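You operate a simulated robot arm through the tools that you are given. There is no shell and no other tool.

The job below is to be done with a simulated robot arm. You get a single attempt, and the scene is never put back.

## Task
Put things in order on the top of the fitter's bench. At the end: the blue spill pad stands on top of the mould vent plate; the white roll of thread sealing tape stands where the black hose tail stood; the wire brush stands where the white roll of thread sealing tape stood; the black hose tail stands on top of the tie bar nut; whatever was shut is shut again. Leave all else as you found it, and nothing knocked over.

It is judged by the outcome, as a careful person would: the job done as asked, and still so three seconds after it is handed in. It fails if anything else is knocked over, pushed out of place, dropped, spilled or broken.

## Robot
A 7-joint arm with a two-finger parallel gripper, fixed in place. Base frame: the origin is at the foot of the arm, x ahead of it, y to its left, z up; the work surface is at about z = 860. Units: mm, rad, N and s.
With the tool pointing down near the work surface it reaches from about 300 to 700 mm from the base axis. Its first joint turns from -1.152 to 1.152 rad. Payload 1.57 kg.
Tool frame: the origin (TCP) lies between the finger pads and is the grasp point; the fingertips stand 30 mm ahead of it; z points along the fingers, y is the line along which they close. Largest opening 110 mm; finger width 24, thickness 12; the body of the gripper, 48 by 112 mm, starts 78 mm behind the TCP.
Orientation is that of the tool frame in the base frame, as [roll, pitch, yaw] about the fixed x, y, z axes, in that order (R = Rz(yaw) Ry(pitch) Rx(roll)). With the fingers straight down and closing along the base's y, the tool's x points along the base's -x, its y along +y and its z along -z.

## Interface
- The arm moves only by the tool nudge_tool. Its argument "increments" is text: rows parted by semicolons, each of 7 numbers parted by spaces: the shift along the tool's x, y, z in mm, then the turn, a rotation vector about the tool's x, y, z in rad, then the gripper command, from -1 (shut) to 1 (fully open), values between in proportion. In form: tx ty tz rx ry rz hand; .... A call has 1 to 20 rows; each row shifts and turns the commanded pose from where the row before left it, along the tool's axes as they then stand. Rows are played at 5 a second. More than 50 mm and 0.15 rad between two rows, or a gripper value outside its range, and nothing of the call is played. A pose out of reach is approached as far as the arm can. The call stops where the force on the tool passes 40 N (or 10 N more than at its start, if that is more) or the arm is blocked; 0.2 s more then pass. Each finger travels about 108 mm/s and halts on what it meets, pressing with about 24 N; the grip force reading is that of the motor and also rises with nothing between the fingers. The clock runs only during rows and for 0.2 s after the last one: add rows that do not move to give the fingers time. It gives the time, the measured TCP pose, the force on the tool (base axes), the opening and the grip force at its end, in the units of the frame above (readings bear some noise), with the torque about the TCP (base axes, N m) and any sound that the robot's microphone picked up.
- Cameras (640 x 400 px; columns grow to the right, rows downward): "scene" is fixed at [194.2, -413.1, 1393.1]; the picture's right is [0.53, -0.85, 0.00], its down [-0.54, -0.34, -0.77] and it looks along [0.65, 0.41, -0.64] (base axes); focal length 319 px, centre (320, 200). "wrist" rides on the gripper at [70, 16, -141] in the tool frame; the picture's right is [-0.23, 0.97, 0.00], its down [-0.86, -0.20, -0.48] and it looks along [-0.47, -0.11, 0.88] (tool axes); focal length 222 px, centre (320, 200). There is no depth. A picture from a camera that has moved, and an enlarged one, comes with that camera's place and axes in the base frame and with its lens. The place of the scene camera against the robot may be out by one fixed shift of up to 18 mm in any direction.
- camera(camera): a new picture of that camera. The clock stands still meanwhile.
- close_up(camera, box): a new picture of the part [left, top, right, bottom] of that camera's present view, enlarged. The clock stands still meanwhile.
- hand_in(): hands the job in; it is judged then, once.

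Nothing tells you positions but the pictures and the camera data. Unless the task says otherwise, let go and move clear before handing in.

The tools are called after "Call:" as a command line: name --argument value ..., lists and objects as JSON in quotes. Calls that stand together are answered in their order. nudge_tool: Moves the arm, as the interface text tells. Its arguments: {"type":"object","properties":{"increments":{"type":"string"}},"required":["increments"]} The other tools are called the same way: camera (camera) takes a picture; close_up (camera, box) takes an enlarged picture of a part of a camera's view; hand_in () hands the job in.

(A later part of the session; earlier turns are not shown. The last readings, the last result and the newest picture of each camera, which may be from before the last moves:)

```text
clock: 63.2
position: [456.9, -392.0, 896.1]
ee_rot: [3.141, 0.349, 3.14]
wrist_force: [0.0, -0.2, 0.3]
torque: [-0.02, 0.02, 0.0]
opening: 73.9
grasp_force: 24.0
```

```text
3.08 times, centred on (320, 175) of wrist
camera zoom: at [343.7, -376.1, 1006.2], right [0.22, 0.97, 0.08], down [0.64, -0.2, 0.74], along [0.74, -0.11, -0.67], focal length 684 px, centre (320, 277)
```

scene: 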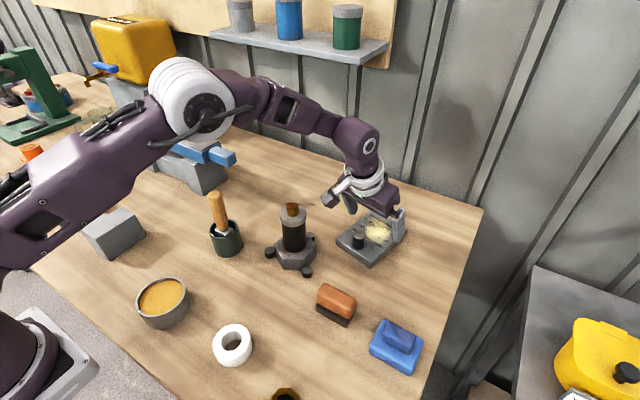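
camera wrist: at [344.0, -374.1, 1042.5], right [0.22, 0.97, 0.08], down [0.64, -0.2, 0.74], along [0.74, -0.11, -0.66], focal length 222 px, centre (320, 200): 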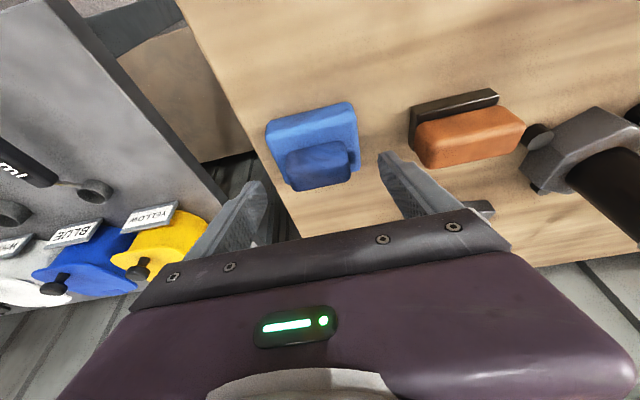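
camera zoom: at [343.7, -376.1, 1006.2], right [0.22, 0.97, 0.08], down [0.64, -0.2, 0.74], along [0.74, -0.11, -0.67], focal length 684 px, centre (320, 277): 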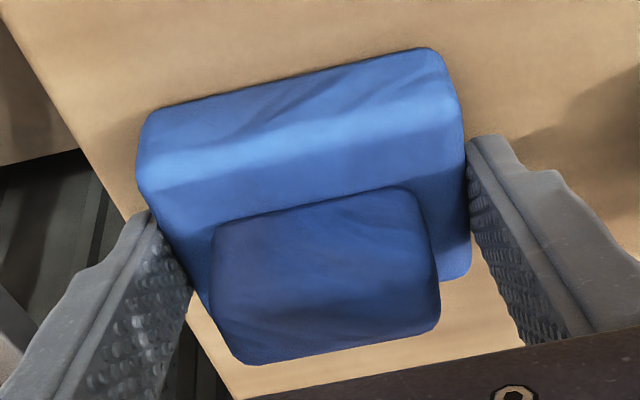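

Pad gripped at 74 mm. I'll lift slowly and check that it stays level.

Call:
nudge_tool --increments "-1 0 -2.8 0 0 0 -1;-1.7 0 -4.7 0 0 0 -1;-2.7 0 -7.5 0 0 0 -1;-3.4 0 -9.4 0 0 0 -1;0 0 0 0 0 0 -1"

Call:
close_up --camera "wrist" --box '[220, 110, 420, 240]'

Call:
close_up --camera "scene" --box '[320, 270, 460, 390]'

```text
clock: 64.4
position: [459.4, -390.7, 925.8]
ee_rot: [-3.141, 0.349, 3.139]
wrist_force: [-0.4, 0.2, -0.6]
torque: [0.01, 0.01, 0.0]
opening: 74.0
grasp_force: 24.0
```

```text
3.08 times, centred on (320, 175) of wrist
camera zoom: at [344.3, -375.7, 1034.5], right [0.22, 0.97, 0.08], down [0.64, -0.2, 0.74], along [0.74, -0.11, -0.67], focal length 684 px, centre (320, 277)
```

zoom: 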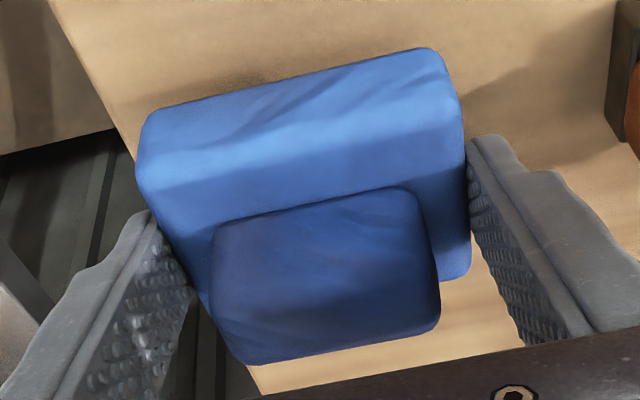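

```text
3.33 times, centred on (390, 330) of scene
camera zoom: at [194.3, -413.1, 1393.1], right [0.53, -0.85, 0.0], down [-0.54, -0.34, -0.77], along [0.65, 0.41, -0.64], focal length 1062 px, centre (87, -233)
```

zoom: 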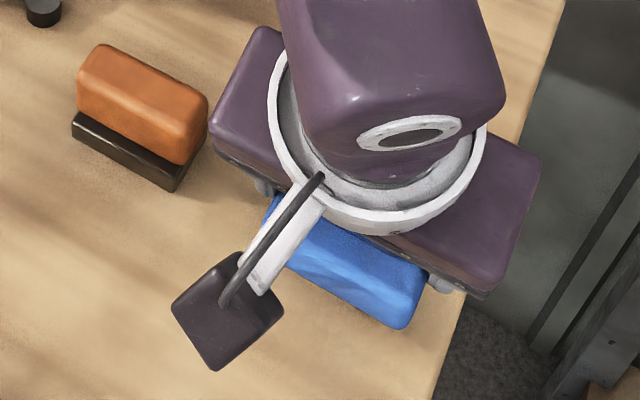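

The pad is firmly held and level. I'll raise it, carry it over the plate, and turn it to the plate's angle.

Call:
nudge_tool --increments "-6.4 0 -17.6 0 0 0 -1;-6.4 0 -17.6 0 0 0 -1;-6.4 0 -17.6 0 0 0 -1;-6.4 0 -17.6 0 0 0 -1;-12 9 4.5 0 0 0 -1;-24.6 17.7 8.96 0 0 0 -1;-24.6 17.7 8.96 0 0 0 -1;-24.6 17.7 8.96 0 0 0 -1;-24.6 17.7 8.96 0 0 0 -1;-24.6 17.7 8.96 0 0 0 -1;-24.6 17.7 8.96 0 0 0 -1;-24.6 17.7 8.96 0 0 0 -1;-12.6 8.7 4.46 0 0 0 -1;0 0 0 0.0355 0 0.0975 -1;0 0 0 0.0355 0 0.0975 -1;0 0 0 0 0 0 -1"

Call:
camera --camera "wrist"

Call:
close_up --camera "scene" --box '[260, 100, 460, 290]'

```text
clock: 67.8
position: [668.1, -250.8, 997.6]
ee_rot: [-3.141, 0.351, 2.931]
wrist_force: [0.4, 0.9, -0.2]
torque: [0.02, 0.0, -0.02]
opening: 74.3
grasp_force: 24.3
```

```text
taken
camera wrist: at [560.6, -211.1, 1107.3], right [0.41, 0.91, 0.08], down [0.58, -0.33, 0.74], along [0.7, -0.26, -0.66], focal length 222 px, centre (320, 200)
```

wrist: 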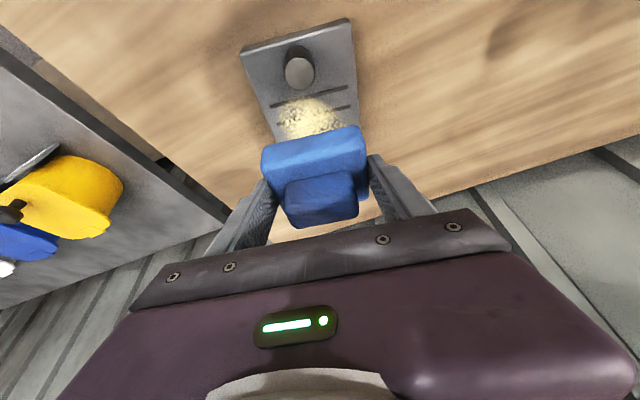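

```text
2.11 times, centred on (360, 195) of scene
camera zoom: at [194.3, -413.1, 1393.1], right [0.53, -0.85, 0.0], down [-0.54, -0.34, -0.77], along [0.65, 0.41, -0.64], focal length 671 px, centre (236, 210)
```

zoom: 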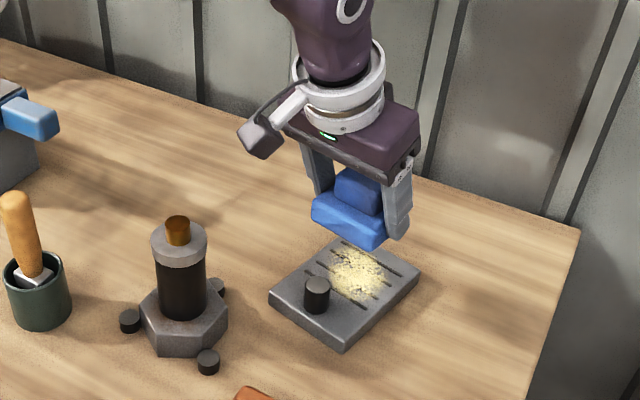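

Call:
nudge_tool --increments "5.56 0 15.27 0 0 0 -1;5.56 0 15.27 0 0 0 -1;5.56 0 15.27 0 0 0 -1;5.56 0 15.27 0 0 0 -1;0 0 0 0 0 0 -1"

Call:
close_up --camera "wrist" --box '[200, 30, 420, 240]'

Call:
close_up --camera "scene" --box '[310, 160, 430, 280]'

```text
clock: 69.0
position: [667.6, -253.8, 933.8]
ee_rot: [3.14, 0.351, 2.932]
wrist_force: [-0.6, 0.1, -0.1]
torque: [0.03, 0.0, -0.02]
opening: 73.9
grasp_force: 24.0
```

```text
1.90 times, centred on (310, 135) of wrist
camera zoom: at [560.1, -213.3, 1042.6], right [0.41, 0.91, 0.08], down [0.58, -0.33, 0.74], along [0.7, -0.26, -0.67], focal length 423 px, centre (339, 324)
```

zoom: 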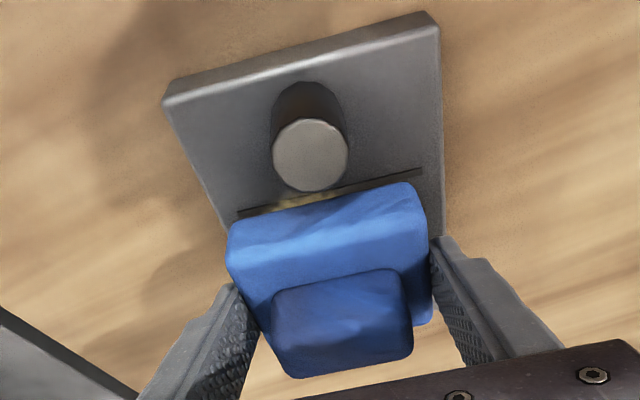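

```text
3.33 times, centred on (370, 220) of scene
camera zoom: at [194.3, -413.1, 1393.1], right [0.53, -0.85, 0.0], down [-0.54, -0.34, -0.77], along [0.65, 0.41, -0.64], focal length 1062 px, centre (153, 133)
```

zoom: 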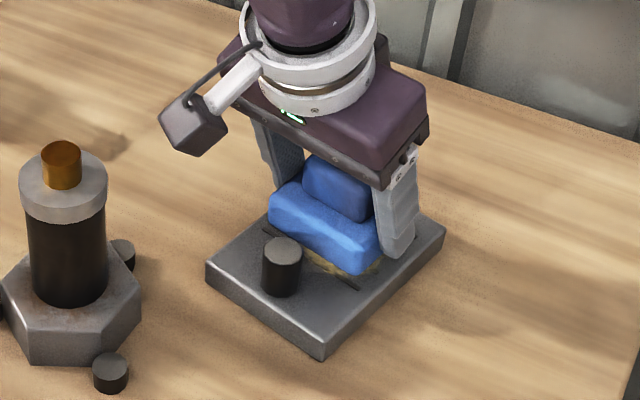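

Call:
nudge_tool --increments "2.7 2 7.5 0 0 0 -1;2.1 0 5.6 0 0 0 -1;0 0 0 0 0 0 -1"

Call:
close_up --camera "scene" --box '[310, 160, 430, 280]'

```text
clock: 69.8
position: [668.9, -249.5, 920.2]
ee_rot: [3.141, 0.351, 2.93]
wrist_force: [-0.5, -0.7, -0.6]
torque: [0.01, 0.03, -0.01]
opening: 74.1
grasp_force: 23.8
```

```text
3.33 times, centred on (370, 220) of scene
camera zoom: at [194.3, -413.1, 1393.1], right [0.53, -0.85, 0.0], down [-0.54, -0.34, -0.77], along [0.65, 0.41, -0.64], focal length 1062 px, centre (153, 133)
```

zoom: 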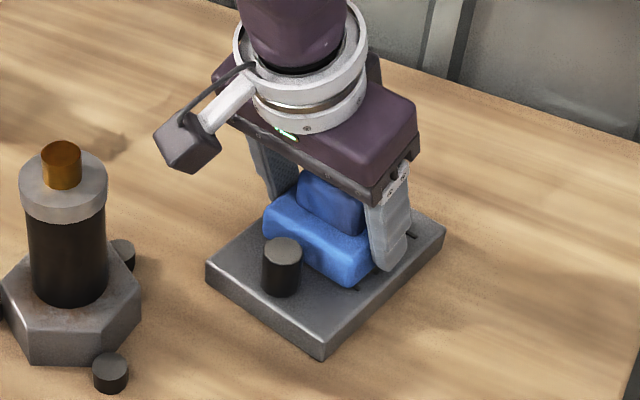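

Call:
close_up --camera "wrist" --box '[220, 30, 400, 210]'

```text
2.22 times, centred on (310, 120) of wrist
camera zoom: at [560.5, -210.2, 1028.7], right [0.41, 0.91, 0.08], down [0.58, -0.33, 0.74], along [0.7, -0.26, -0.67], focal length 494 px, centre (342, 378)
```

zoom: 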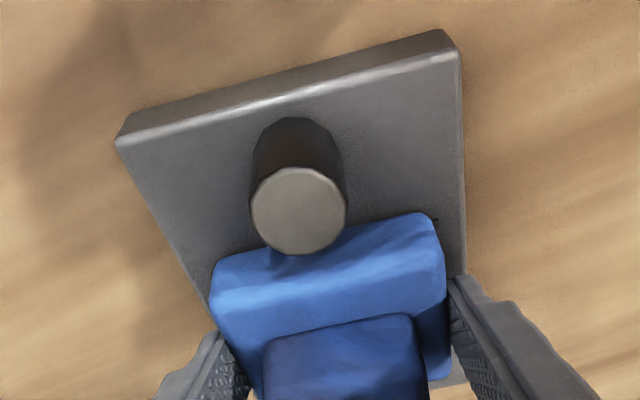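

Call:
nudge_tool --increments "0.7 0 1.9 0 0 0 -1;0.5 0 1.4 0 0 0 -1;0 0 0 0 0 0 -1"

```text
clock: 70.6
position: [668.6, -250.3, 919.0]
ee_rot: [-3.141, 0.356, 2.933]
wrist_force: [-6.3, 3.0, 29.9]
torque: [0.17, 0.27, 0.0]
opening: 73.9
grasp_force: 23.5
```

The pad has touched down on the plate. I'll ease off and open gently, then check.

Call:
nudge_tool --increments "-0.4 0 -1.2 0 0 0 -1;0 0 0 0 0 0 -1;0 0 0 0 0 0 0.4;0 0 0 0 0 0 0.55;0 0 0 0 0 0 0.73;0 0 0 0 0 0 0.73"

Call:
close_up --camera "wrist" --box '[200, 30, 420, 240]'

Call:
close_up --camera "scene" --box '[310, 160, 430, 280]'

```text
clock: 72.0
position: [667.3, -249.8, 917.7]
ee_rot: [-3.141, 0.351, 2.933]
wrist_force: [0.5, 0.1, 0.1]
torque: [-0.03, 0.0, 0.01]
opening: 95.3
grasp_force: 0.1
```

```text
1.90 times, centred on (310, 135) of wrist
camera zoom: at [560.3, -210.1, 1026.5], right [0.41, 0.91, 0.08], down [0.58, -0.33, 0.74], along [0.7, -0.26, -0.67], focal length 423 px, centre (339, 324)
```

zoom: 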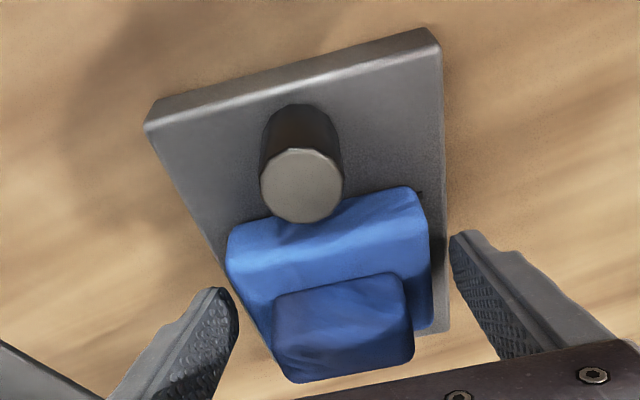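

```text
3.33 times, centred on (370, 220) of scene
camera zoom: at [194.2, -413.1, 1393.1], right [0.53, -0.85, 0.0], down [-0.54, -0.34, -0.77], along [0.65, 0.41, -0.64], focal length 1062 px, centre (153, 133)
```

zoom: 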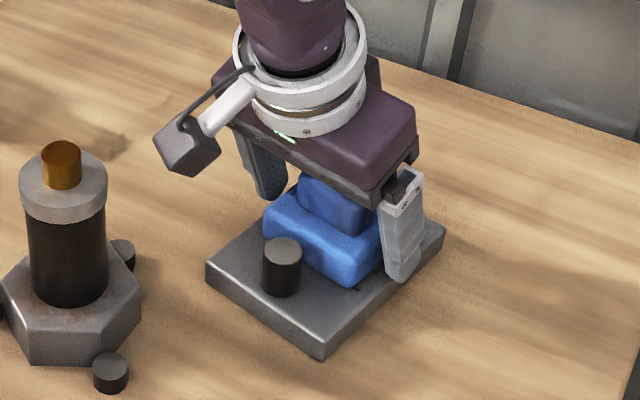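

The blue pad rests flat on the plate beyond the peg. I'll retract up, back away, and straighten the tool.

Call:
nudge_tool --increments "-6.8 0 -18.8 0 0 0 0.73;-15.4 0 -42.3 0 0 0 1;-15.4 0 -42.3 0 0 0 1;-15.4 0 -42.3 0 0 0 1;35.2 -10 -12.8 0 0 0 1;35.2 -10 -12.8 0 0 0 1;35.2 -10 -12.8 0 0 0 1;35.2 -10 -12.8 0 0 0 1;0 0 0 0 0.117 0 1;0 0 0 0 0.117 0 1;0 0 0 0 0.116 0 1;0 0 0 0 0 -0.104 1;0 0 0 0 0 -0.104 1;0 0 0 0 0 0 1"

Call:
camera --camera "wrist"

Call:
camera --camera "scene"

```text
clock: 75.0
position: [514.7, -259.3, 1072.4]
ee_rot: [-3.141, -0.001, 3.139]
wrist_force: [-0.2, -0.2, 0.4]
torque: [0.05, 0.01, -0.01]
opening: 110.0
grasp_force: 0.0
```

```text
taken
camera wrist: at [444.7, -242.4, 1213.9], right [0.23, 0.97, 0.0], down [0.85, -0.2, 0.48], along [0.47, -0.11, -0.88], focal length 222 px, centre (320, 200)
```

wrist: 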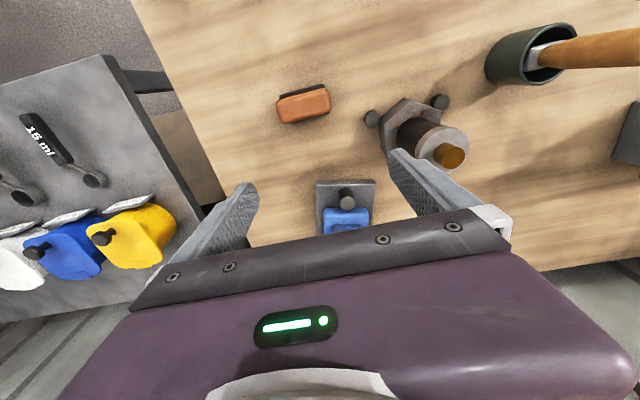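

```text
taken
```

scene: 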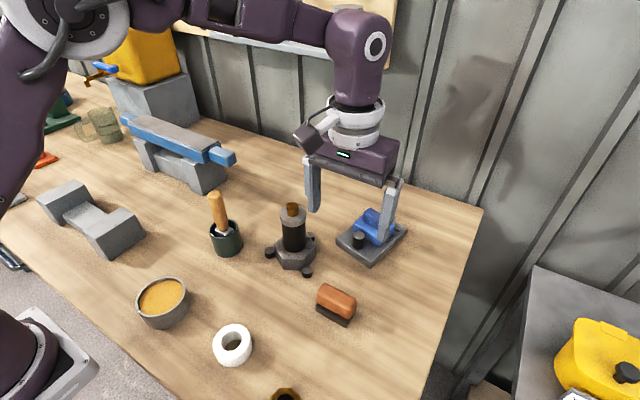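

Pad and hose tail are done. Two things could be the "wire brush": the handled tool in the dark pot, or the brown block with the dark base. I'll look into the pot from above and from several sides.

Call:
nudge_tool --increments "0 0 -45 0 0 0 1;0 0 -25 0 0 0 1;20 44 0 0 0 0 1;20 44 0 0 0 0 1;20 44 0 0 0 0 1;20 44 0 0 0 0 1;20 44 0 0 0 0 1;10 44 0 0 0 0 1;0 14 0 0 0 0 1;0 0 0 0 0 0 1"

Call:
camera --camera "wrist"

Call:
close_up --camera "wrist" --box '[270, 110, 370, 220]'

Call:
close_up --camera "scene" --box '[190, 180, 260, 265]'

```text
clock: 77.2
position: [403.6, 22.2, 1142.6]
ee_rot: [3.141, 0.0, -3.141]
wrist_force: [0.1, -0.6, 0.1]
torque: [0.05, 0.0, 0.0]
opening: 109.9
grasp_force: 0.0
```

```text
taken
camera wrist: at [333.9, 38.5, 1284.1], right [0.23, 0.97, 0.0], down [0.85, -0.2, 0.48], along [0.47, -0.11, -0.88], focal length 222 px, centre (320, 200)
```

wrist: 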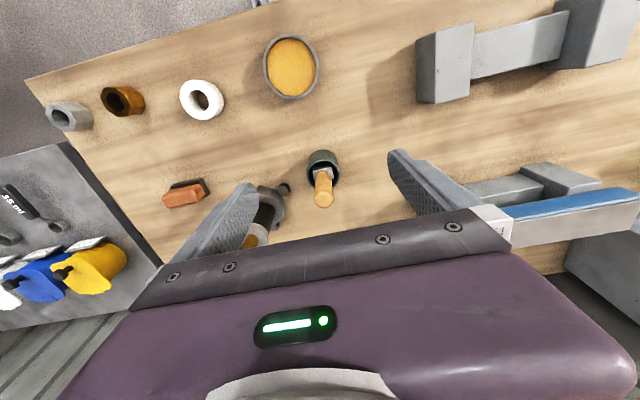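

```text
3.64 times, centred on (320, 165) of wrist
camera zoom: at [333.9, 38.5, 1284.1], right [0.23, 0.97, 0.0], down [0.85, -0.2, 0.48], along [0.47, -0.11, -0.88], focal length 808 px, centre (320, 327)
```

zoom: 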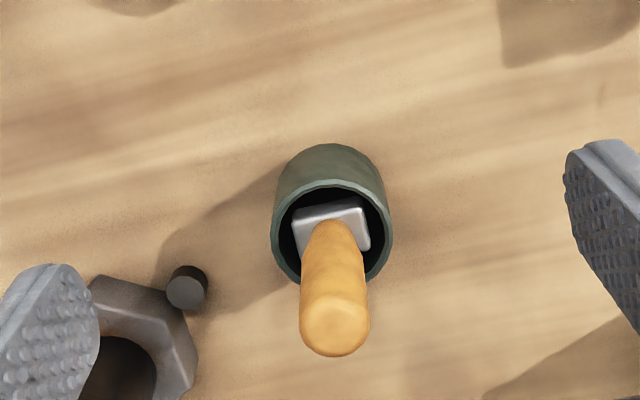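

```text
4.71 times, centred on (225, 222) of scene
camera zoom: at [194.2, -413.1, 1393.1], right [0.53, -0.85, 0.0], down [-0.54, -0.34, -0.77], along [0.65, 0.41, -0.64], focal length 1499 px, centre (767, 94)
```

zoom: 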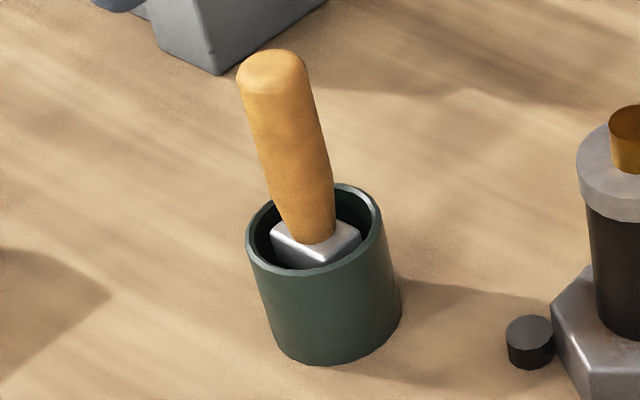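

The tool in the pot stands upright, with its axis at about (480, 10), handle top near z 1005 and about 27 mm thick. I'll lift it straight up to see its working end and then decide; it goes back exactly if it isn't the wire brush.

Call:
nudge_tool --increments "-38 -6 0 0 0 0 1;-38 -6 0 0 0 0 1;0 0 40 0 0 0 1;0 0 40 0 0 0 1;0 0 15 0 0 0 1;0 0 0 0 0 0 1"

Call:
camera --camera "wrist"

Call:
close_up --camera "wrist" --box '[230, 100, 410, 240]'

```text
clock: 78.6
position: [478.5, 7.6, 1048.0]
ee_rot: [3.141, 0.0, 3.141]
wrist_force: [0.2, -0.1, 0.4]
torque: [0.0, 0.01, 0.01]
opening: 109.8
grasp_force: 0.0
```

```text
taken
camera wrist: at [409.9, 24.8, 1189.2], right [0.23, 0.97, 0.0], down [0.85, -0.2, 0.48], along [0.47, -0.11, -0.88], focal length 222 px, centre (320, 200)
```

wrist: 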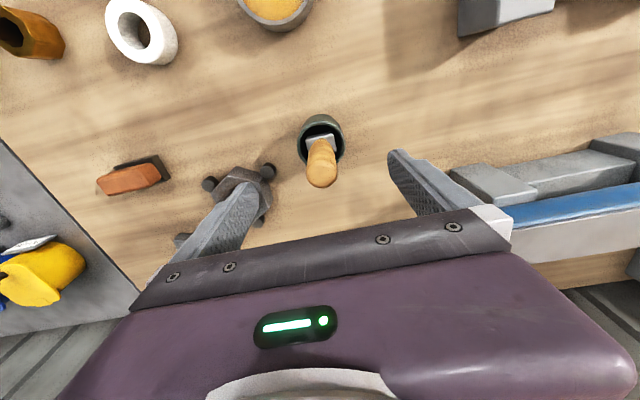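

```text
2.86 times, centred on (320, 170) of wrist
camera zoom: at [409.9, 24.8, 1189.2], right [0.23, 0.97, 0.0], down [0.85, -0.2, 0.48], along [0.47, -0.11, -0.88], focal length 635 px, centre (320, 286)
```

zoom: 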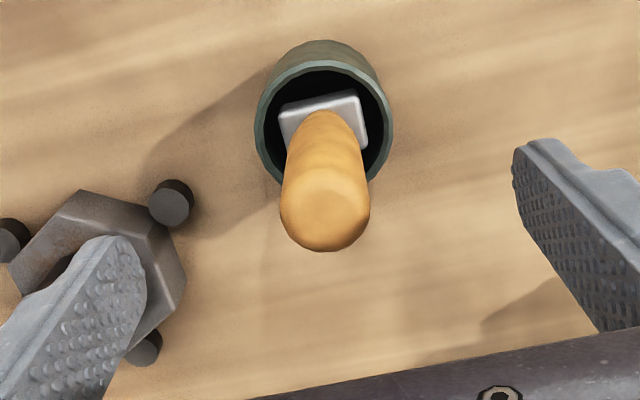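

Call:
nudge_tool --increments "-1.5 2.5 30 0 0 0 1;0 0 33 0 0 0 0.3;0 0 0 0 0 0 0;0 0 0 0 0 0 0"

Call:
close_up --camera "wrist" --box '[230, 100, 410, 240]'

```text
clock: 79.6
position: [480.3, 11.2, 985.5]
ee_rot: [-3.141, -0.001, 3.141]
wrist_force: [0.2, -0.6, 0.2]
torque: [0.0, 0.01, -0.02]
opening: 55.1
grasp_force: 0.1
```

```text
2.86 times, centred on (320, 170) of wrist
camera zoom: at [410.4, 27.3, 1126.8], right [0.23, 0.97, 0.0], down [0.85, -0.2, 0.48], along [0.47, -0.11, -0.88], focal length 635 px, centre (320, 286)
```

zoom: 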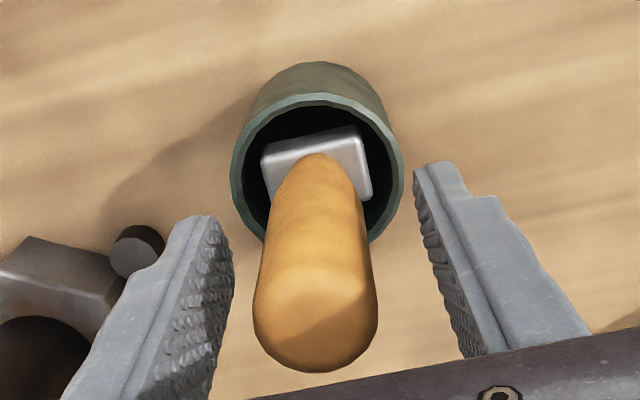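

Call:
nudge_tool --increments "0 0 0 0 0 0 -0.3;0 0 0 0 0 0 -0.45;0 0 0 0 0 0 -0.6;0 0 0 0 0 0 -1;0 0 0 0 0 0 -1"

Call:
close_up --camera "wrist" --box '[230, 100, 410, 240]'

```text
clock: 80.8
position: [479.0, 11.2, 985.4]
ee_rot: [-3.141, 0.0, 3.14]
wrist_force: [0.9, -0.1, -0.6]
torque: [-0.03, -0.02, 0.0]
opening: 25.8
grasp_force: 24.3
```

```text
2.86 times, centred on (320, 170) of wrist
camera zoom: at [410.4, 27.3, 1127.0], right [0.23, 0.97, 0.0], down [0.85, -0.2, 0.48], along [0.47, -0.11, -0.88], focal length 635 px, centre (320, 286)
```

zoom: 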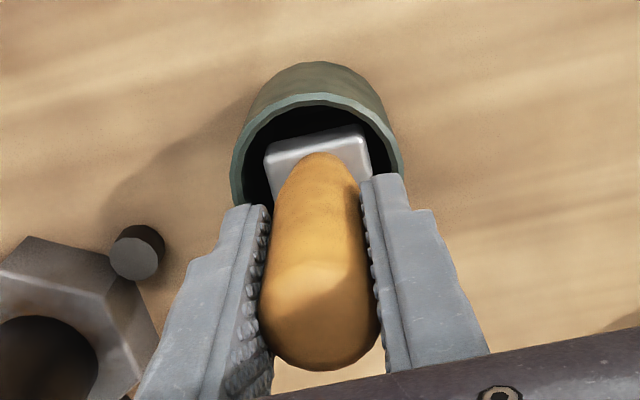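

Call:
nudge_tool --increments "0 0 -4 0 0 0 -1;0 0 -8 0 0 0 -1;0 0 -12 0 0 0 -1;0 0 0 0 0 0 -1"

Call:
close_up --camera "scene" --box '[180, 160, 270, 265]'

```text
clock: 81.8
position: [478.5, 11.2, 1009.3]
ee_rot: [3.141, -0.002, 3.14]
wrist_force: [0.3, -0.4, -0.6]
torque: [0.0, 0.01, 0.0]
opening: 25.9
grasp_force: 23.9
```

```text
3.81 times, centred on (225, 212) of scene
camera zoom: at [194.3, -413.1, 1393.1], right [0.53, -0.85, 0.0], down [-0.54, -0.34, -0.77], along [0.65, 0.41, -0.64], focal length 1214 px, centre (682, 152)
```

zoom: 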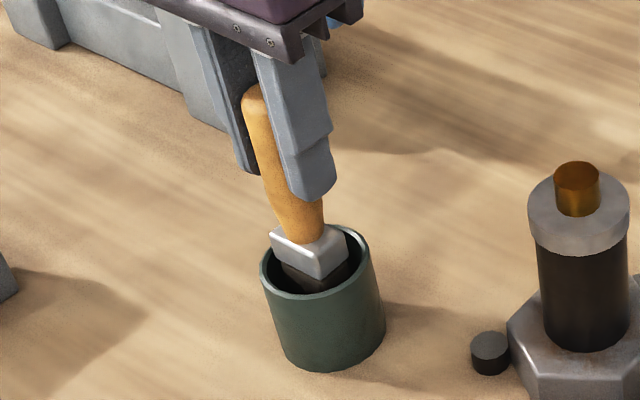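

Call:
nudge_tool --increments "0 0 -10 0 0 0 -1;0 0 -12 0 0 0 -1;0 0 -12 0 0 0 -1;0 0 -12 0 0 0 -1;0 0 -10 0 0 0 -1;0 0 0 0 0 0 -1"

Call:
close_up --camera "scene" --box '[180, 140, 270, 265]'

Call:
close_up --camera "scene" --box '[200, 190, 250, 240]'

Call:
camera --camera "wrist"

```text
clock: 83.2
position: [481.3, 12.0, 1064.5]
ee_rot: [3.141, 0.0, 3.139]
wrist_force: [0.3, 0.1, -0.3]
torque: [-0.08, 0.0, 0.01]
opening: 25.9
grasp_force: 24.0
```

```text
3.20 times, centred on (225, 202) of scene
camera zoom: at [194.3, -413.1, 1393.1], right [0.53, -0.85, 0.0], down [-0.54, -0.34, -0.77], along [0.65, 0.41, -0.64], focal length 1020 px, centre (624, 192)
```

zoom: 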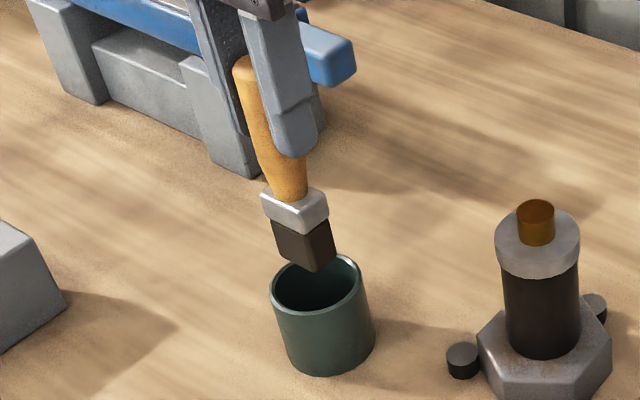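

```text
8.00 times, centred on (225, 215) of scene
camera zoom: at [194.3, -413.1, 1393.1], right [0.53, -0.85, 0.0], down [-0.54, -0.34, -0.77], along [0.65, 0.41, -0.64], focal length 2549 px, centre (1080, 80)
```

zoom: 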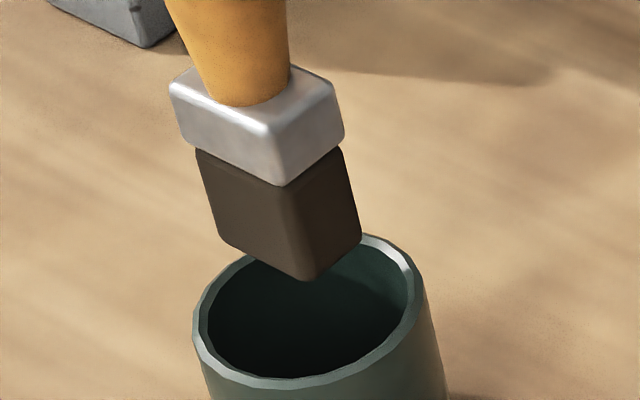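

```text
taken
camera wrist: at [412.6, 28.4, 1206.0], right [0.23, 0.97, 0.0], down [0.85, -0.2, 0.48], along [0.47, -0.11, -0.88], focal length 222 px, centre (320, 200)
```

wrist: 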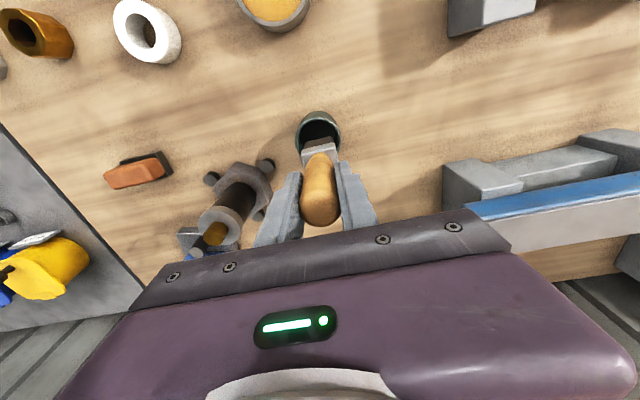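

The potted tool has a ferrule and matt brown soft bristles, so it is a soft brush that belongs in its pot. The block with the dark metallic base, the partner of the rusty nut, is the wire brush. I'll lower this one back exactly where it was.

Call:
nudge_tool --increments "0 0 10 0 0 0 -1;0 0 12 0 0 0 -1;0 0 12 0 0 0 -1;0 0 0 0 0 0 -1"

Call:
close_up --camera "scene" --box '[190, 160, 260, 265]'

Call:
close_up --camera "wrist" --box '[250, 100, 390, 220]'

```text
clock: 84.2
position: [481.5, 11.7, 1028.9]
ee_rot: [3.141, -0.001, 3.139]
wrist_force: [0.5, 0.5, -0.5]
torque: [-0.06, 0.01, 0.02]
opening: 26.0
grasp_force: 23.6
```

```text
3.81 times, centred on (225, 212) of scene
camera zoom: at [194.3, -413.1, 1393.1], right [0.53, -0.85, 0.0], down [-0.54, -0.34, -0.77], along [0.65, 0.41, -0.64], focal length 1214 px, centre (682, 152)
```

zoom: 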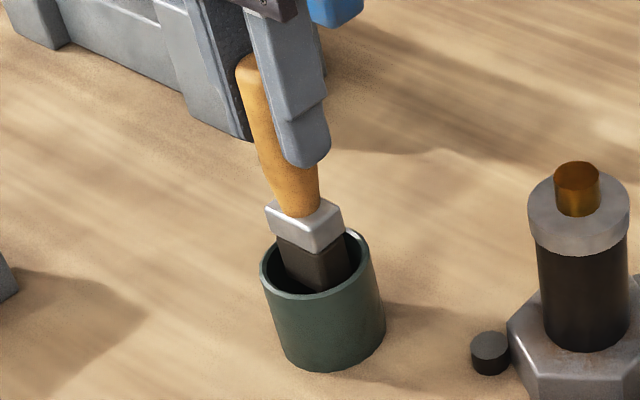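

```text
3.33 times, centred on (320, 160) of wrist
camera zoom: at [412.9, 28.3, 1170.2], right [0.23, 0.97, 0.0], down [0.85, -0.2, 0.48], along [0.47, -0.11, -0.88], focal length 740 px, centre (320, 333)
```

zoom: 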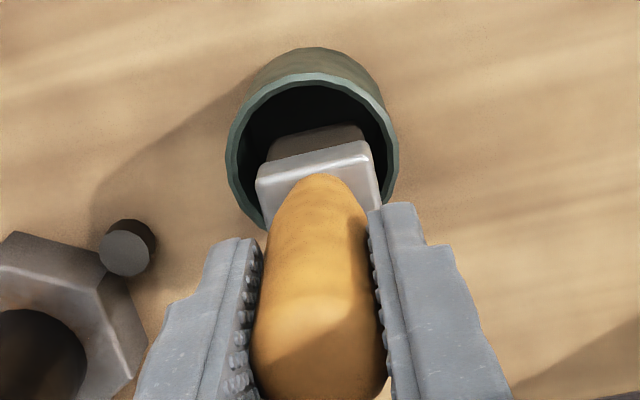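

Call:
nudge_tool --increments "0 0 12 0 0 0 -1;0 0 12 0 0 0 -1;0 0 10 0 0 0 -1;0 0 6 0 0 0 -1;0 0 3 0 0 0 -1;0 0 1.5 0 0 0 -1;0 0 0 0 0 0 -1"

Call:
close_up --camera "scene" --box '[190, 160, 260, 265]'

```text
clock: 85.0
position: [481.7, 12.2, 999.7]
ee_rot: [-3.141, 0.004, 3.141]
wrist_force: [-5.4, 0.3, 16.6]
torque: [0.41, 0.33, 0.12]
opening: 25.6
grasp_force: 23.9
stopped in row 4: the force on the tool passed its limit at 50 N (the readings are from after the stop); the commanded pose is now the measured one
```

```text
3.81 times, centred on (225, 212) of scene
camera zoom: at [193.8, -413.1, 1393.2], right [0.53, -0.85, 0.0], down [-0.54, -0.34, -0.77], along [0.65, 0.41, -0.64], focal length 1214 px, centre (682, 152)
```

zoom: 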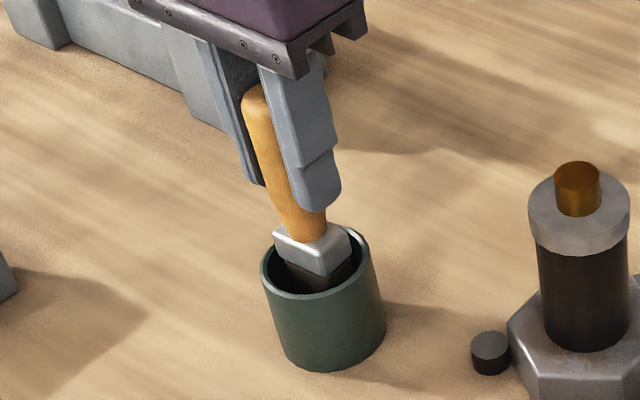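

Call:
close_up --camera "wrist" --box '[250, 100, 390, 240]'

Call:
close_up --camera "scene" --box '[205, 205, 250, 255]'

```text
2.86 times, centred on (320, 170) of wrist
camera zoom: at [411.7, 28.5, 1139.9], right [0.23, 0.97, 0.0], down [0.85, -0.2, 0.48], along [0.47, -0.11, -0.88], focal length 635 px, centre (320, 286)
```

zoom: 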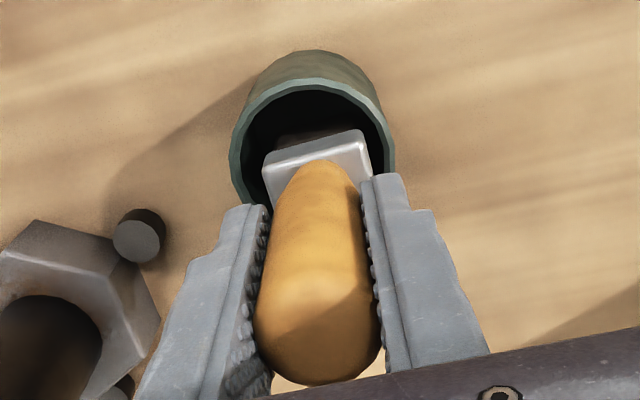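

```text
8.00 times, centred on (228, 230) of scene
camera zoom: at [193.8, -413.1, 1393.2], right [0.53, -0.85, 0.0], down [-0.54, -0.34, -0.77], along [0.65, 0.41, -0.64], focal length 2549 px, centre (1060, -40)
```

zoom: 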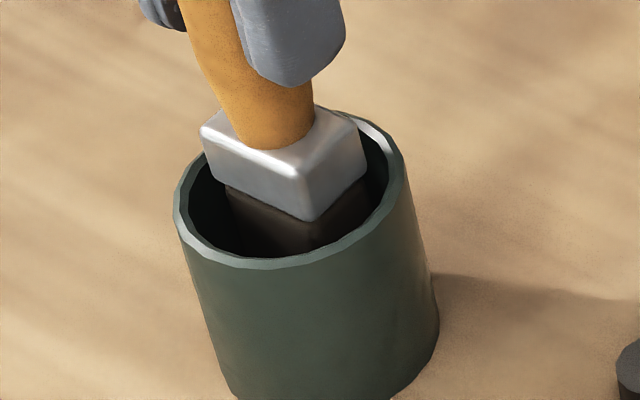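

The brush met the pot's rim slightly off-centre (about 2 mm to +y) before seating. I'll lift a few mm, re-centre, and lower gently in small steps.

Call:
nudge_tool --increments "0 0 -6 0 0 0 -1;1.5 -2.3 0 0 0 0 -1;0 0 0 0 0 0 -1;0 0 3 0 0 0 -1;0 0 2 0 0 0 -1;0 0 0 0 0 0 -1"

Call:
close_up --camera "wrist" --box '[250, 100, 390, 240]'

Call:
close_up --camera "scene" --box '[205, 205, 250, 255]'

```text
clock: 86.4
position: [480.5, 10.5, 999.9]
ee_rot: [3.141, 0.005, 3.14]
wrist_force: [0.1, 0.1, -1.1]
torque: [-0.04, 0.0, 0.01]
opening: 25.9
grasp_force: 23.8
```

```text
2.86 times, centred on (320, 170) of wrist
camera zoom: at [411.6, 26.4, 1140.5], right [0.23, 0.97, 0.0], down [0.85, -0.2, 0.48], along [0.47, -0.11, -0.88], focal length 635 px, centre (320, 286)
```

zoom: 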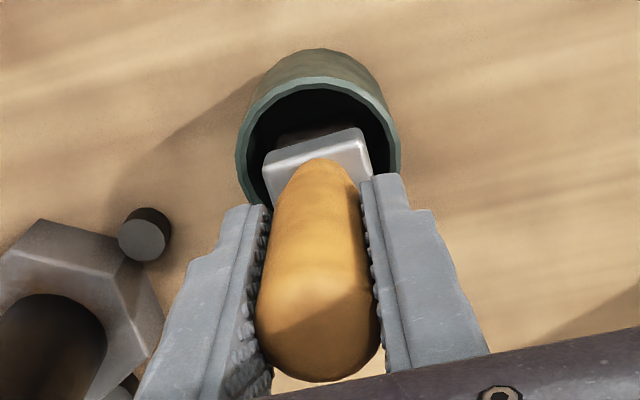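

```text
8.00 times, centred on (228, 230) of scene
camera zoom: at [194.3, -413.1, 1393.1], right [0.53, -0.85, 0.0], down [-0.54, -0.34, -0.77], along [0.65, 0.41, -0.64], focal length 2549 px, centre (1060, -40)
```

zoom: 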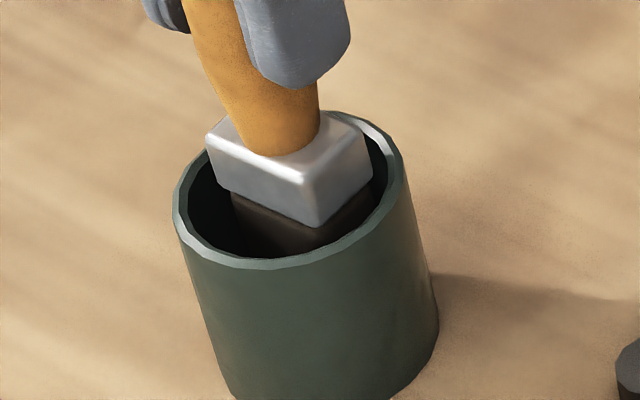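

Call:
nudge_tool --increments "0 0 2 0 0 0 -1;0 0 2 0 0 0 -1;0 0 0 0 0 0 -1"

```text
clock: 87.2
position: [480.2, 10.2, 994.4]
ee_rot: [-3.141, 0.004, 3.14]
wrist_force: [-0.4, 0.0, -0.1]
torque: [0.03, 0.02, -0.02]
opening: 25.8
grasp_force: 23.7
```

Call:
nudge_tool --increments "0 0 2 0 0 0 -1;0 0 1 0 0 0 -1;0 0 0 0 0 0 -1"

Call:
close_up --camera "scene" --box '[205, 205, 250, 255]'

```text
clock: 88.0
position: [480.8, 9.7, 992.2]
ee_rot: [-3.141, 0.006, 3.141]
wrist_force: [0.3, 0.6, -0.9]
torque: [0.01, -0.01, 0.01]
opening: 25.6
grasp_force: 23.7
```

```text
8.00 times, centred on (228, 230) of scene
camera zoom: at [194.3, -413.1, 1393.1], right [0.53, -0.85, 0.0], down [-0.54, -0.34, -0.77], along [0.65, 0.41, -0.64], focal length 2549 px, centre (1060, -40)
```

zoom: 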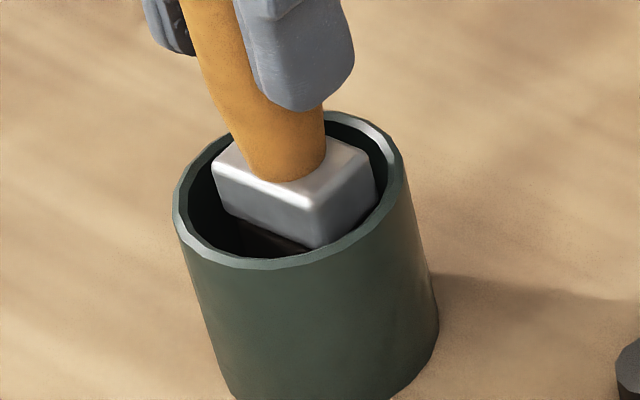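

Call:
nudge_tool --increments "0 0 2 0 0 0 -1;0 0 2 0 0 0 -1;0 0 0 0 0 0 -1"

```text
clock: 88.8
position: [480.1, 10.5, 989.2]
ee_rot: [-3.14, 0.005, 3.14]
wrist_force: [-0.6, -0.1, -0.5]
torque: [-0.03, -0.04, -0.01]
opening: 25.8
grasp_force: 24.2
```

Call:
nudge_tool --increments "0 0 1.5 0 0 0 -1;0 0 1.5 0 0 0 -1;0 0 0 0 0 0 -1"

Call:
close_up --camera "scene" --box '[205, 205, 250, 255]'

```text
clock: 89.6
position: [480.0, 11.1, 984.2]
ee_rot: [-3.14, 0.005, 3.139]
wrist_force: [0.1, -0.9, -2.1]
torque: [0.01, -0.02, -0.02]
opening: 25.5
grasp_force: 24.1
```

```text
8.00 times, centred on (228, 230) of scene
camera zoom: at [194.3, -413.1, 1393.1], right [0.53, -0.85, 0.0], down [-0.54, -0.34, -0.77], along [0.65, 0.41, -0.64], focal length 2549 px, centre (1060, -40)
```

zoom: 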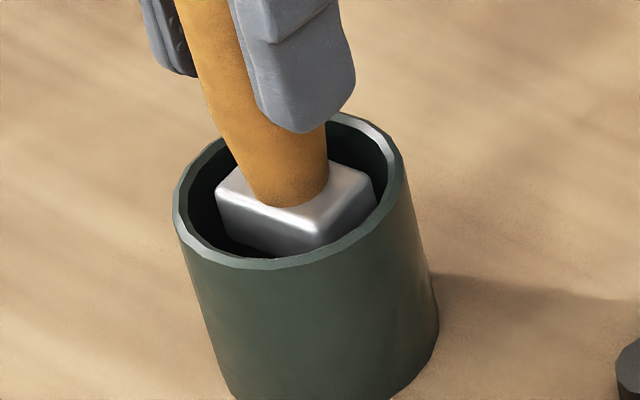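

Call:
nudge_tool --increments "0 0 1 0 0 0 -1;0 0 1 0 0 0 -1;0 0 0 0 0 0 -1"

```text
clock: 90.4
position: [480.5, 10.7, 982.8]
ee_rot: [3.141, 0.008, 3.139]
wrist_force: [0.1, -3.1, 15.9]
torque: [-0.52, 0.06, -0.03]
opening: 25.7
grasp_force: 23.4
```

It's seated on the pot's floor. I'll ease off, open the fingers gently, and check.

Call:
nudge_tool --increments "0 0 -0.5 0 0 0 -1;0 0 0 0 0 0 -0.45;0 0 0 0 0 0 -0.3;0 0 0 0 0 0 0;0 0 0 0 0 0 0.5;0 0 0 0 0 0 1;0 0 0 0 0 0 1"

Call:
close_up --camera "scene" --box '[190, 180, 260, 265]'

Call:
close_up --camera "wrist" --box '[230, 100, 410, 240]'

```text
clock: 92.0
position: [479.8, 10.9, 982.8]
ee_rot: [3.141, 0.004, 3.141]
wrist_force: [0.2, 0.0, 0.0]
torque: [-0.04, -0.01, 0.0]
opening: 110.2
grasp_force: 0.0
```

```text
4.71 times, centred on (225, 222) of scene
camera zoom: at [194.2, -413.1, 1393.1], right [0.53, -0.85, 0.0], down [-0.54, -0.34, -0.77], along [0.65, 0.41, -0.64], focal length 1499 px, centre (767, 94)
```

zoom: 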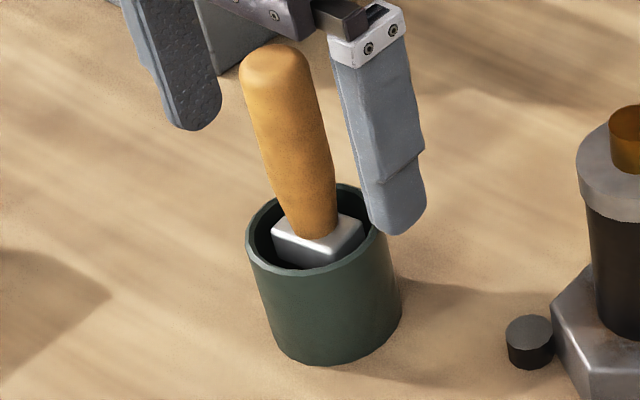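

```text
2.86 times, centred on (320, 170) of wrist
camera zoom: at [410.5, 27.3, 1124.9], right [0.23, 0.97, 0.0], down [0.85, -0.2, 0.48], along [0.47, -0.11, -0.88], focal length 635 px, centre (320, 286)
```

zoom: 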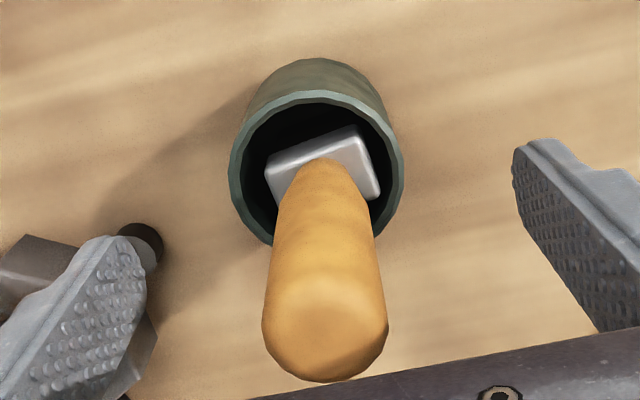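

The soft brush stands in its pot as before. Next I'll rise clear and go over the wire-brush block (about 471, -269) for a close look.

Call:
nudge_tool --increments "0 0 -40 0 0 0 1;0 0 -45 0 0 0 1;0 0 -30 0 0 0 1;3 -47 0 0 0 0 1;3 -47 0 0 0 0 1;3 -47 0 0 0 0 1;0 -47 0 0 0 0 1;0 -47 0 0 0 0 1;0 -45 0 0 0 0 1;0 0 40 0 0 0 1;0 0 40 0 0 0 1;0 0 0 0 0 0 1"

Call:
camera --camera "wrist"

Call:
close_up --camera "wrist" --box '[260, 100, 380, 210]'

Call:
close_up --camera "scene" --box '[310, 275, 365, 330]'

Call:
camera --camera "scene"

```text
clock: 94.6
position: [470.1, -268.5, 1021.6]
ee_rot: [-3.141, 0.006, 3.141]
wrist_force: [0.6, -0.6, -0.1]
torque: [0.0, -0.04, 0.0]
opening: 110.1
grasp_force: 0.0
```

```text
taken
camera wrist: at [400.3, -252.9, 1163.2], right [0.23, 0.97, 0.0], down [0.85, -0.2, 0.48], along [0.47, -0.11, -0.88], focal length 222 px, centre (320, 200)
```

wrist: 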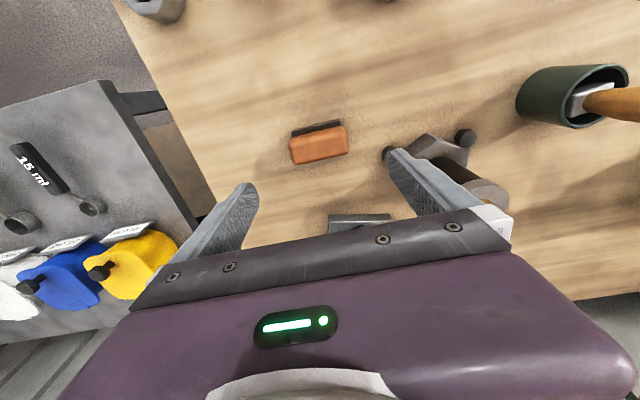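

```text
3.64 times, centred on (320, 155) of wrist
camera zoom: at [400.3, -252.9, 1163.2], right [0.23, 0.97, 0.0], down [0.85, -0.2, 0.48], along [0.47, -0.11, -0.88], focal length 808 px, centre (320, 364)
```

zoom: 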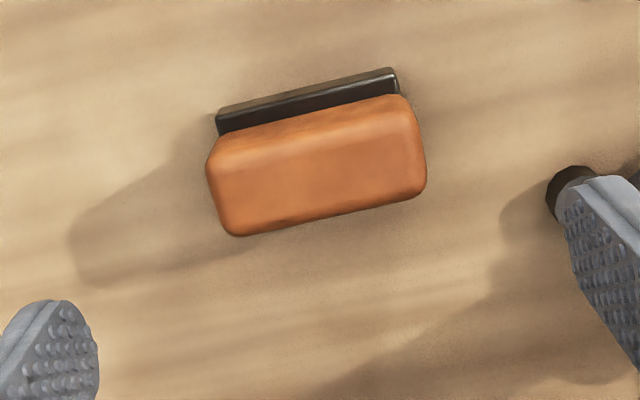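

```text
7.27 times, centred on (338, 302) of scene
camera zoom: at [194.2, -413.1, 1393.1], right [0.53, -0.85, 0.0], down [-0.54, -0.34, -0.77], along [0.65, 0.41, -0.64], focal length 2317 px, centre (193, -546)
```

zoom: 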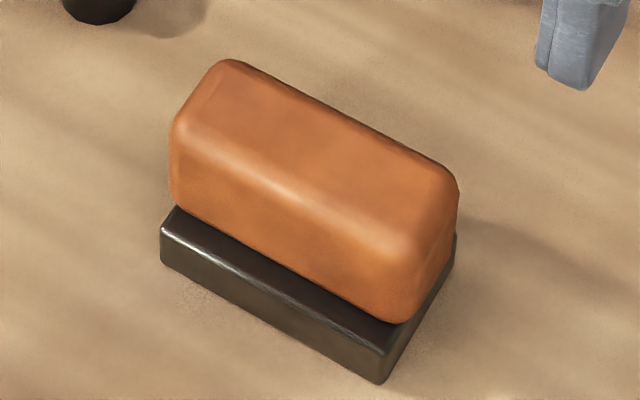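

```text
taken
```

scene: 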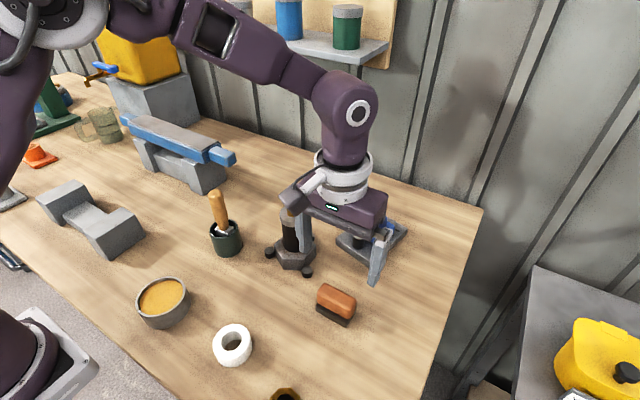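

The block's base has a metallic wire sheen and it lies square to the axes at (470, -269). I'll descend and grip it end to end.

Call:
nudge_tool --increments "0 -0.7 40 0 0 0 0.8;0 0 40 0 0 0 0.73;0 0 28 0 0 0 0.73;0 0 14 0 0 0 0.73;0 0 0 0 0 0 0.73"

Call:
close_up --camera "wrist" --box '[230, 120, 410, 240]'

```text
clock: 95.8
position: [470.4, -268.4, 898.5]
ee_rot: [-3.14, 0.005, 3.14]
wrist_force: [-0.7, -0.2, 0.1]
torque: [-0.03, -0.02, 0.01]
opening: 95.3
grasp_force: 0.1
```

```text
3.33 times, centred on (320, 180) of wrist
camera zoom: at [399.8, -252.5, 1038.7], right [0.23, 0.97, 0.0], down [0.85, -0.2, 0.48], along [0.47, -0.11, -0.88], focal length 740 px, centre (320, 267)
```

zoom: 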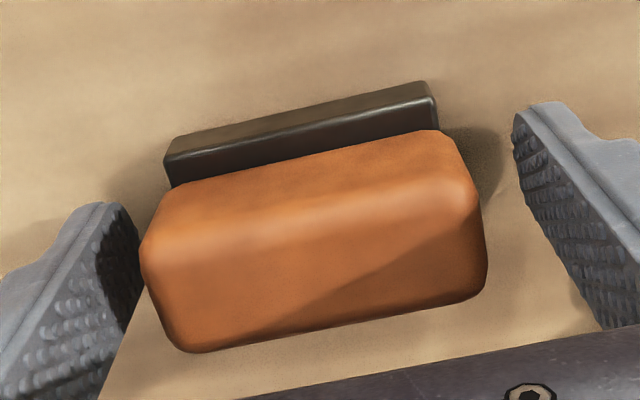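

Call:
nudge_tool --increments "0 0 1.5 0 0 0 0.73;0 0 0 0 0 0 0.5;0 0 0 0 0 0 0.35;0 0 0 0 0 0 -1;0 0 0 0 0 0 -1;0 0 -3 0 0 0 -1;0 0 -5 0 0 0 -1;0 0 -8 0 0 0 -1;0 0 0 0 0 0 -1"

Call:
close_up --camera "wrist" --box '[230, 120, 410, 240]'

Call:
close_up --camera "scene" --box '[290, 220, 410, 340]'

```text
clock: 97.8
position: [470.8, -268.6, 912.8]
ee_rot: [-3.141, 0.004, 3.14]
wrist_force: [-0.2, -0.8, -1.5]
torque: [-0.02, 0.03, -0.02]
opening: 69.5
grasp_force: 23.7
```

```text
3.33 times, centred on (320, 180) of wrist
camera zoom: at [401.1, -253.2, 1053.5], right [0.23, 0.97, 0.0], down [0.85, -0.2, 0.48], along [0.47, -0.11, -0.88], focal length 740 px, centre (320, 267)
```

zoom: 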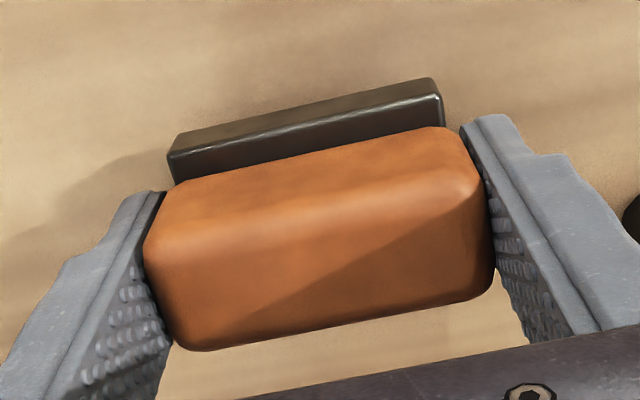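

```text
3.33 times, centred on (350, 280) of scene
camera zoom: at [194.3, -413.1, 1393.1], right [0.53, -0.85, 0.0], down [-0.54, -0.34, -0.77], along [0.65, 0.41, -0.64], focal length 1062 px, centre (220, -67)
```

zoom: 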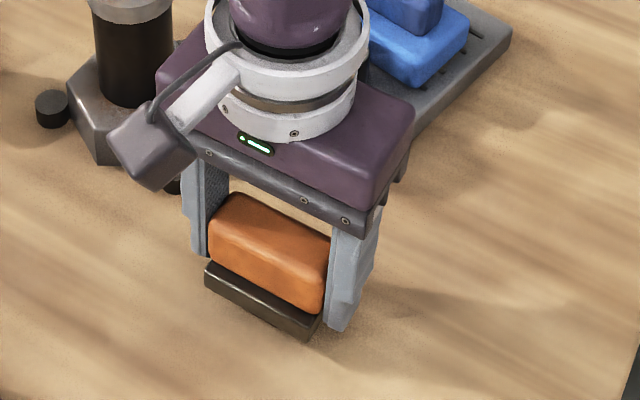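

The brush is lifted in one piece. I'll raise it well above the hose tail and the pot, then carry it to the roll's original spot (468, 210.5).

Call:
nudge_tool --increments "0 0 -15 0 0 0 -1;0 0 -25 0 0 0 -1;0 0 -25 0 0 0 -1;0 0 -25 0 0 0 -1;0 0 -25 0 0 0 -1;0 0 -25 0 0 0 -1;0 0 -22 0 0 0 -1;20 5 0 0 0 0 -1;20 20 0 0 0 0 -1;0 30 0 0 0 0 -1;0 30 0 0 0 0 -1;0 30 0 0 0 0 -1;0 30 0 0 0 0 -1;0 30 0 0 0 0 -1;0 30 0 0 0 0 -1;0 0 0 0 0 0 -1"

Call:
camera --camera "wrist"

```text
clock: 101.2
position: [432.4, -64.8, 1072.1]
ee_rot: [-3.141, 0.006, 3.138]
wrist_force: [-0.9, 0.3, -1.0]
torque: [-0.02, -0.01, 0.01]
opening: 69.7
grasp_force: 24.0
```

```text
taken
camera wrist: at [362.4, -48.7, 1213.3], right [0.23, 0.97, 0.0], down [0.85, -0.2, 0.48], along [0.47, -0.11, -0.88], focal length 222 px, centre (320, 200)
```

wrist: 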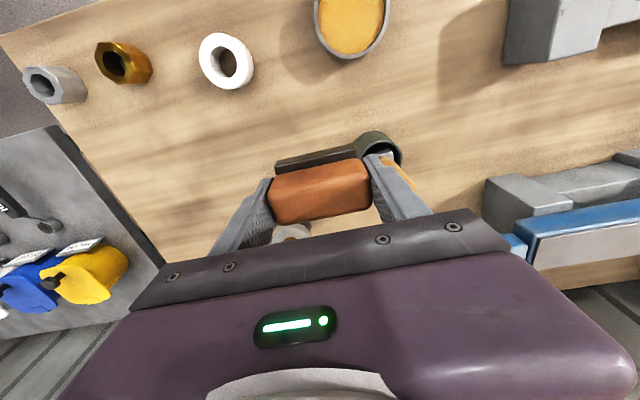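

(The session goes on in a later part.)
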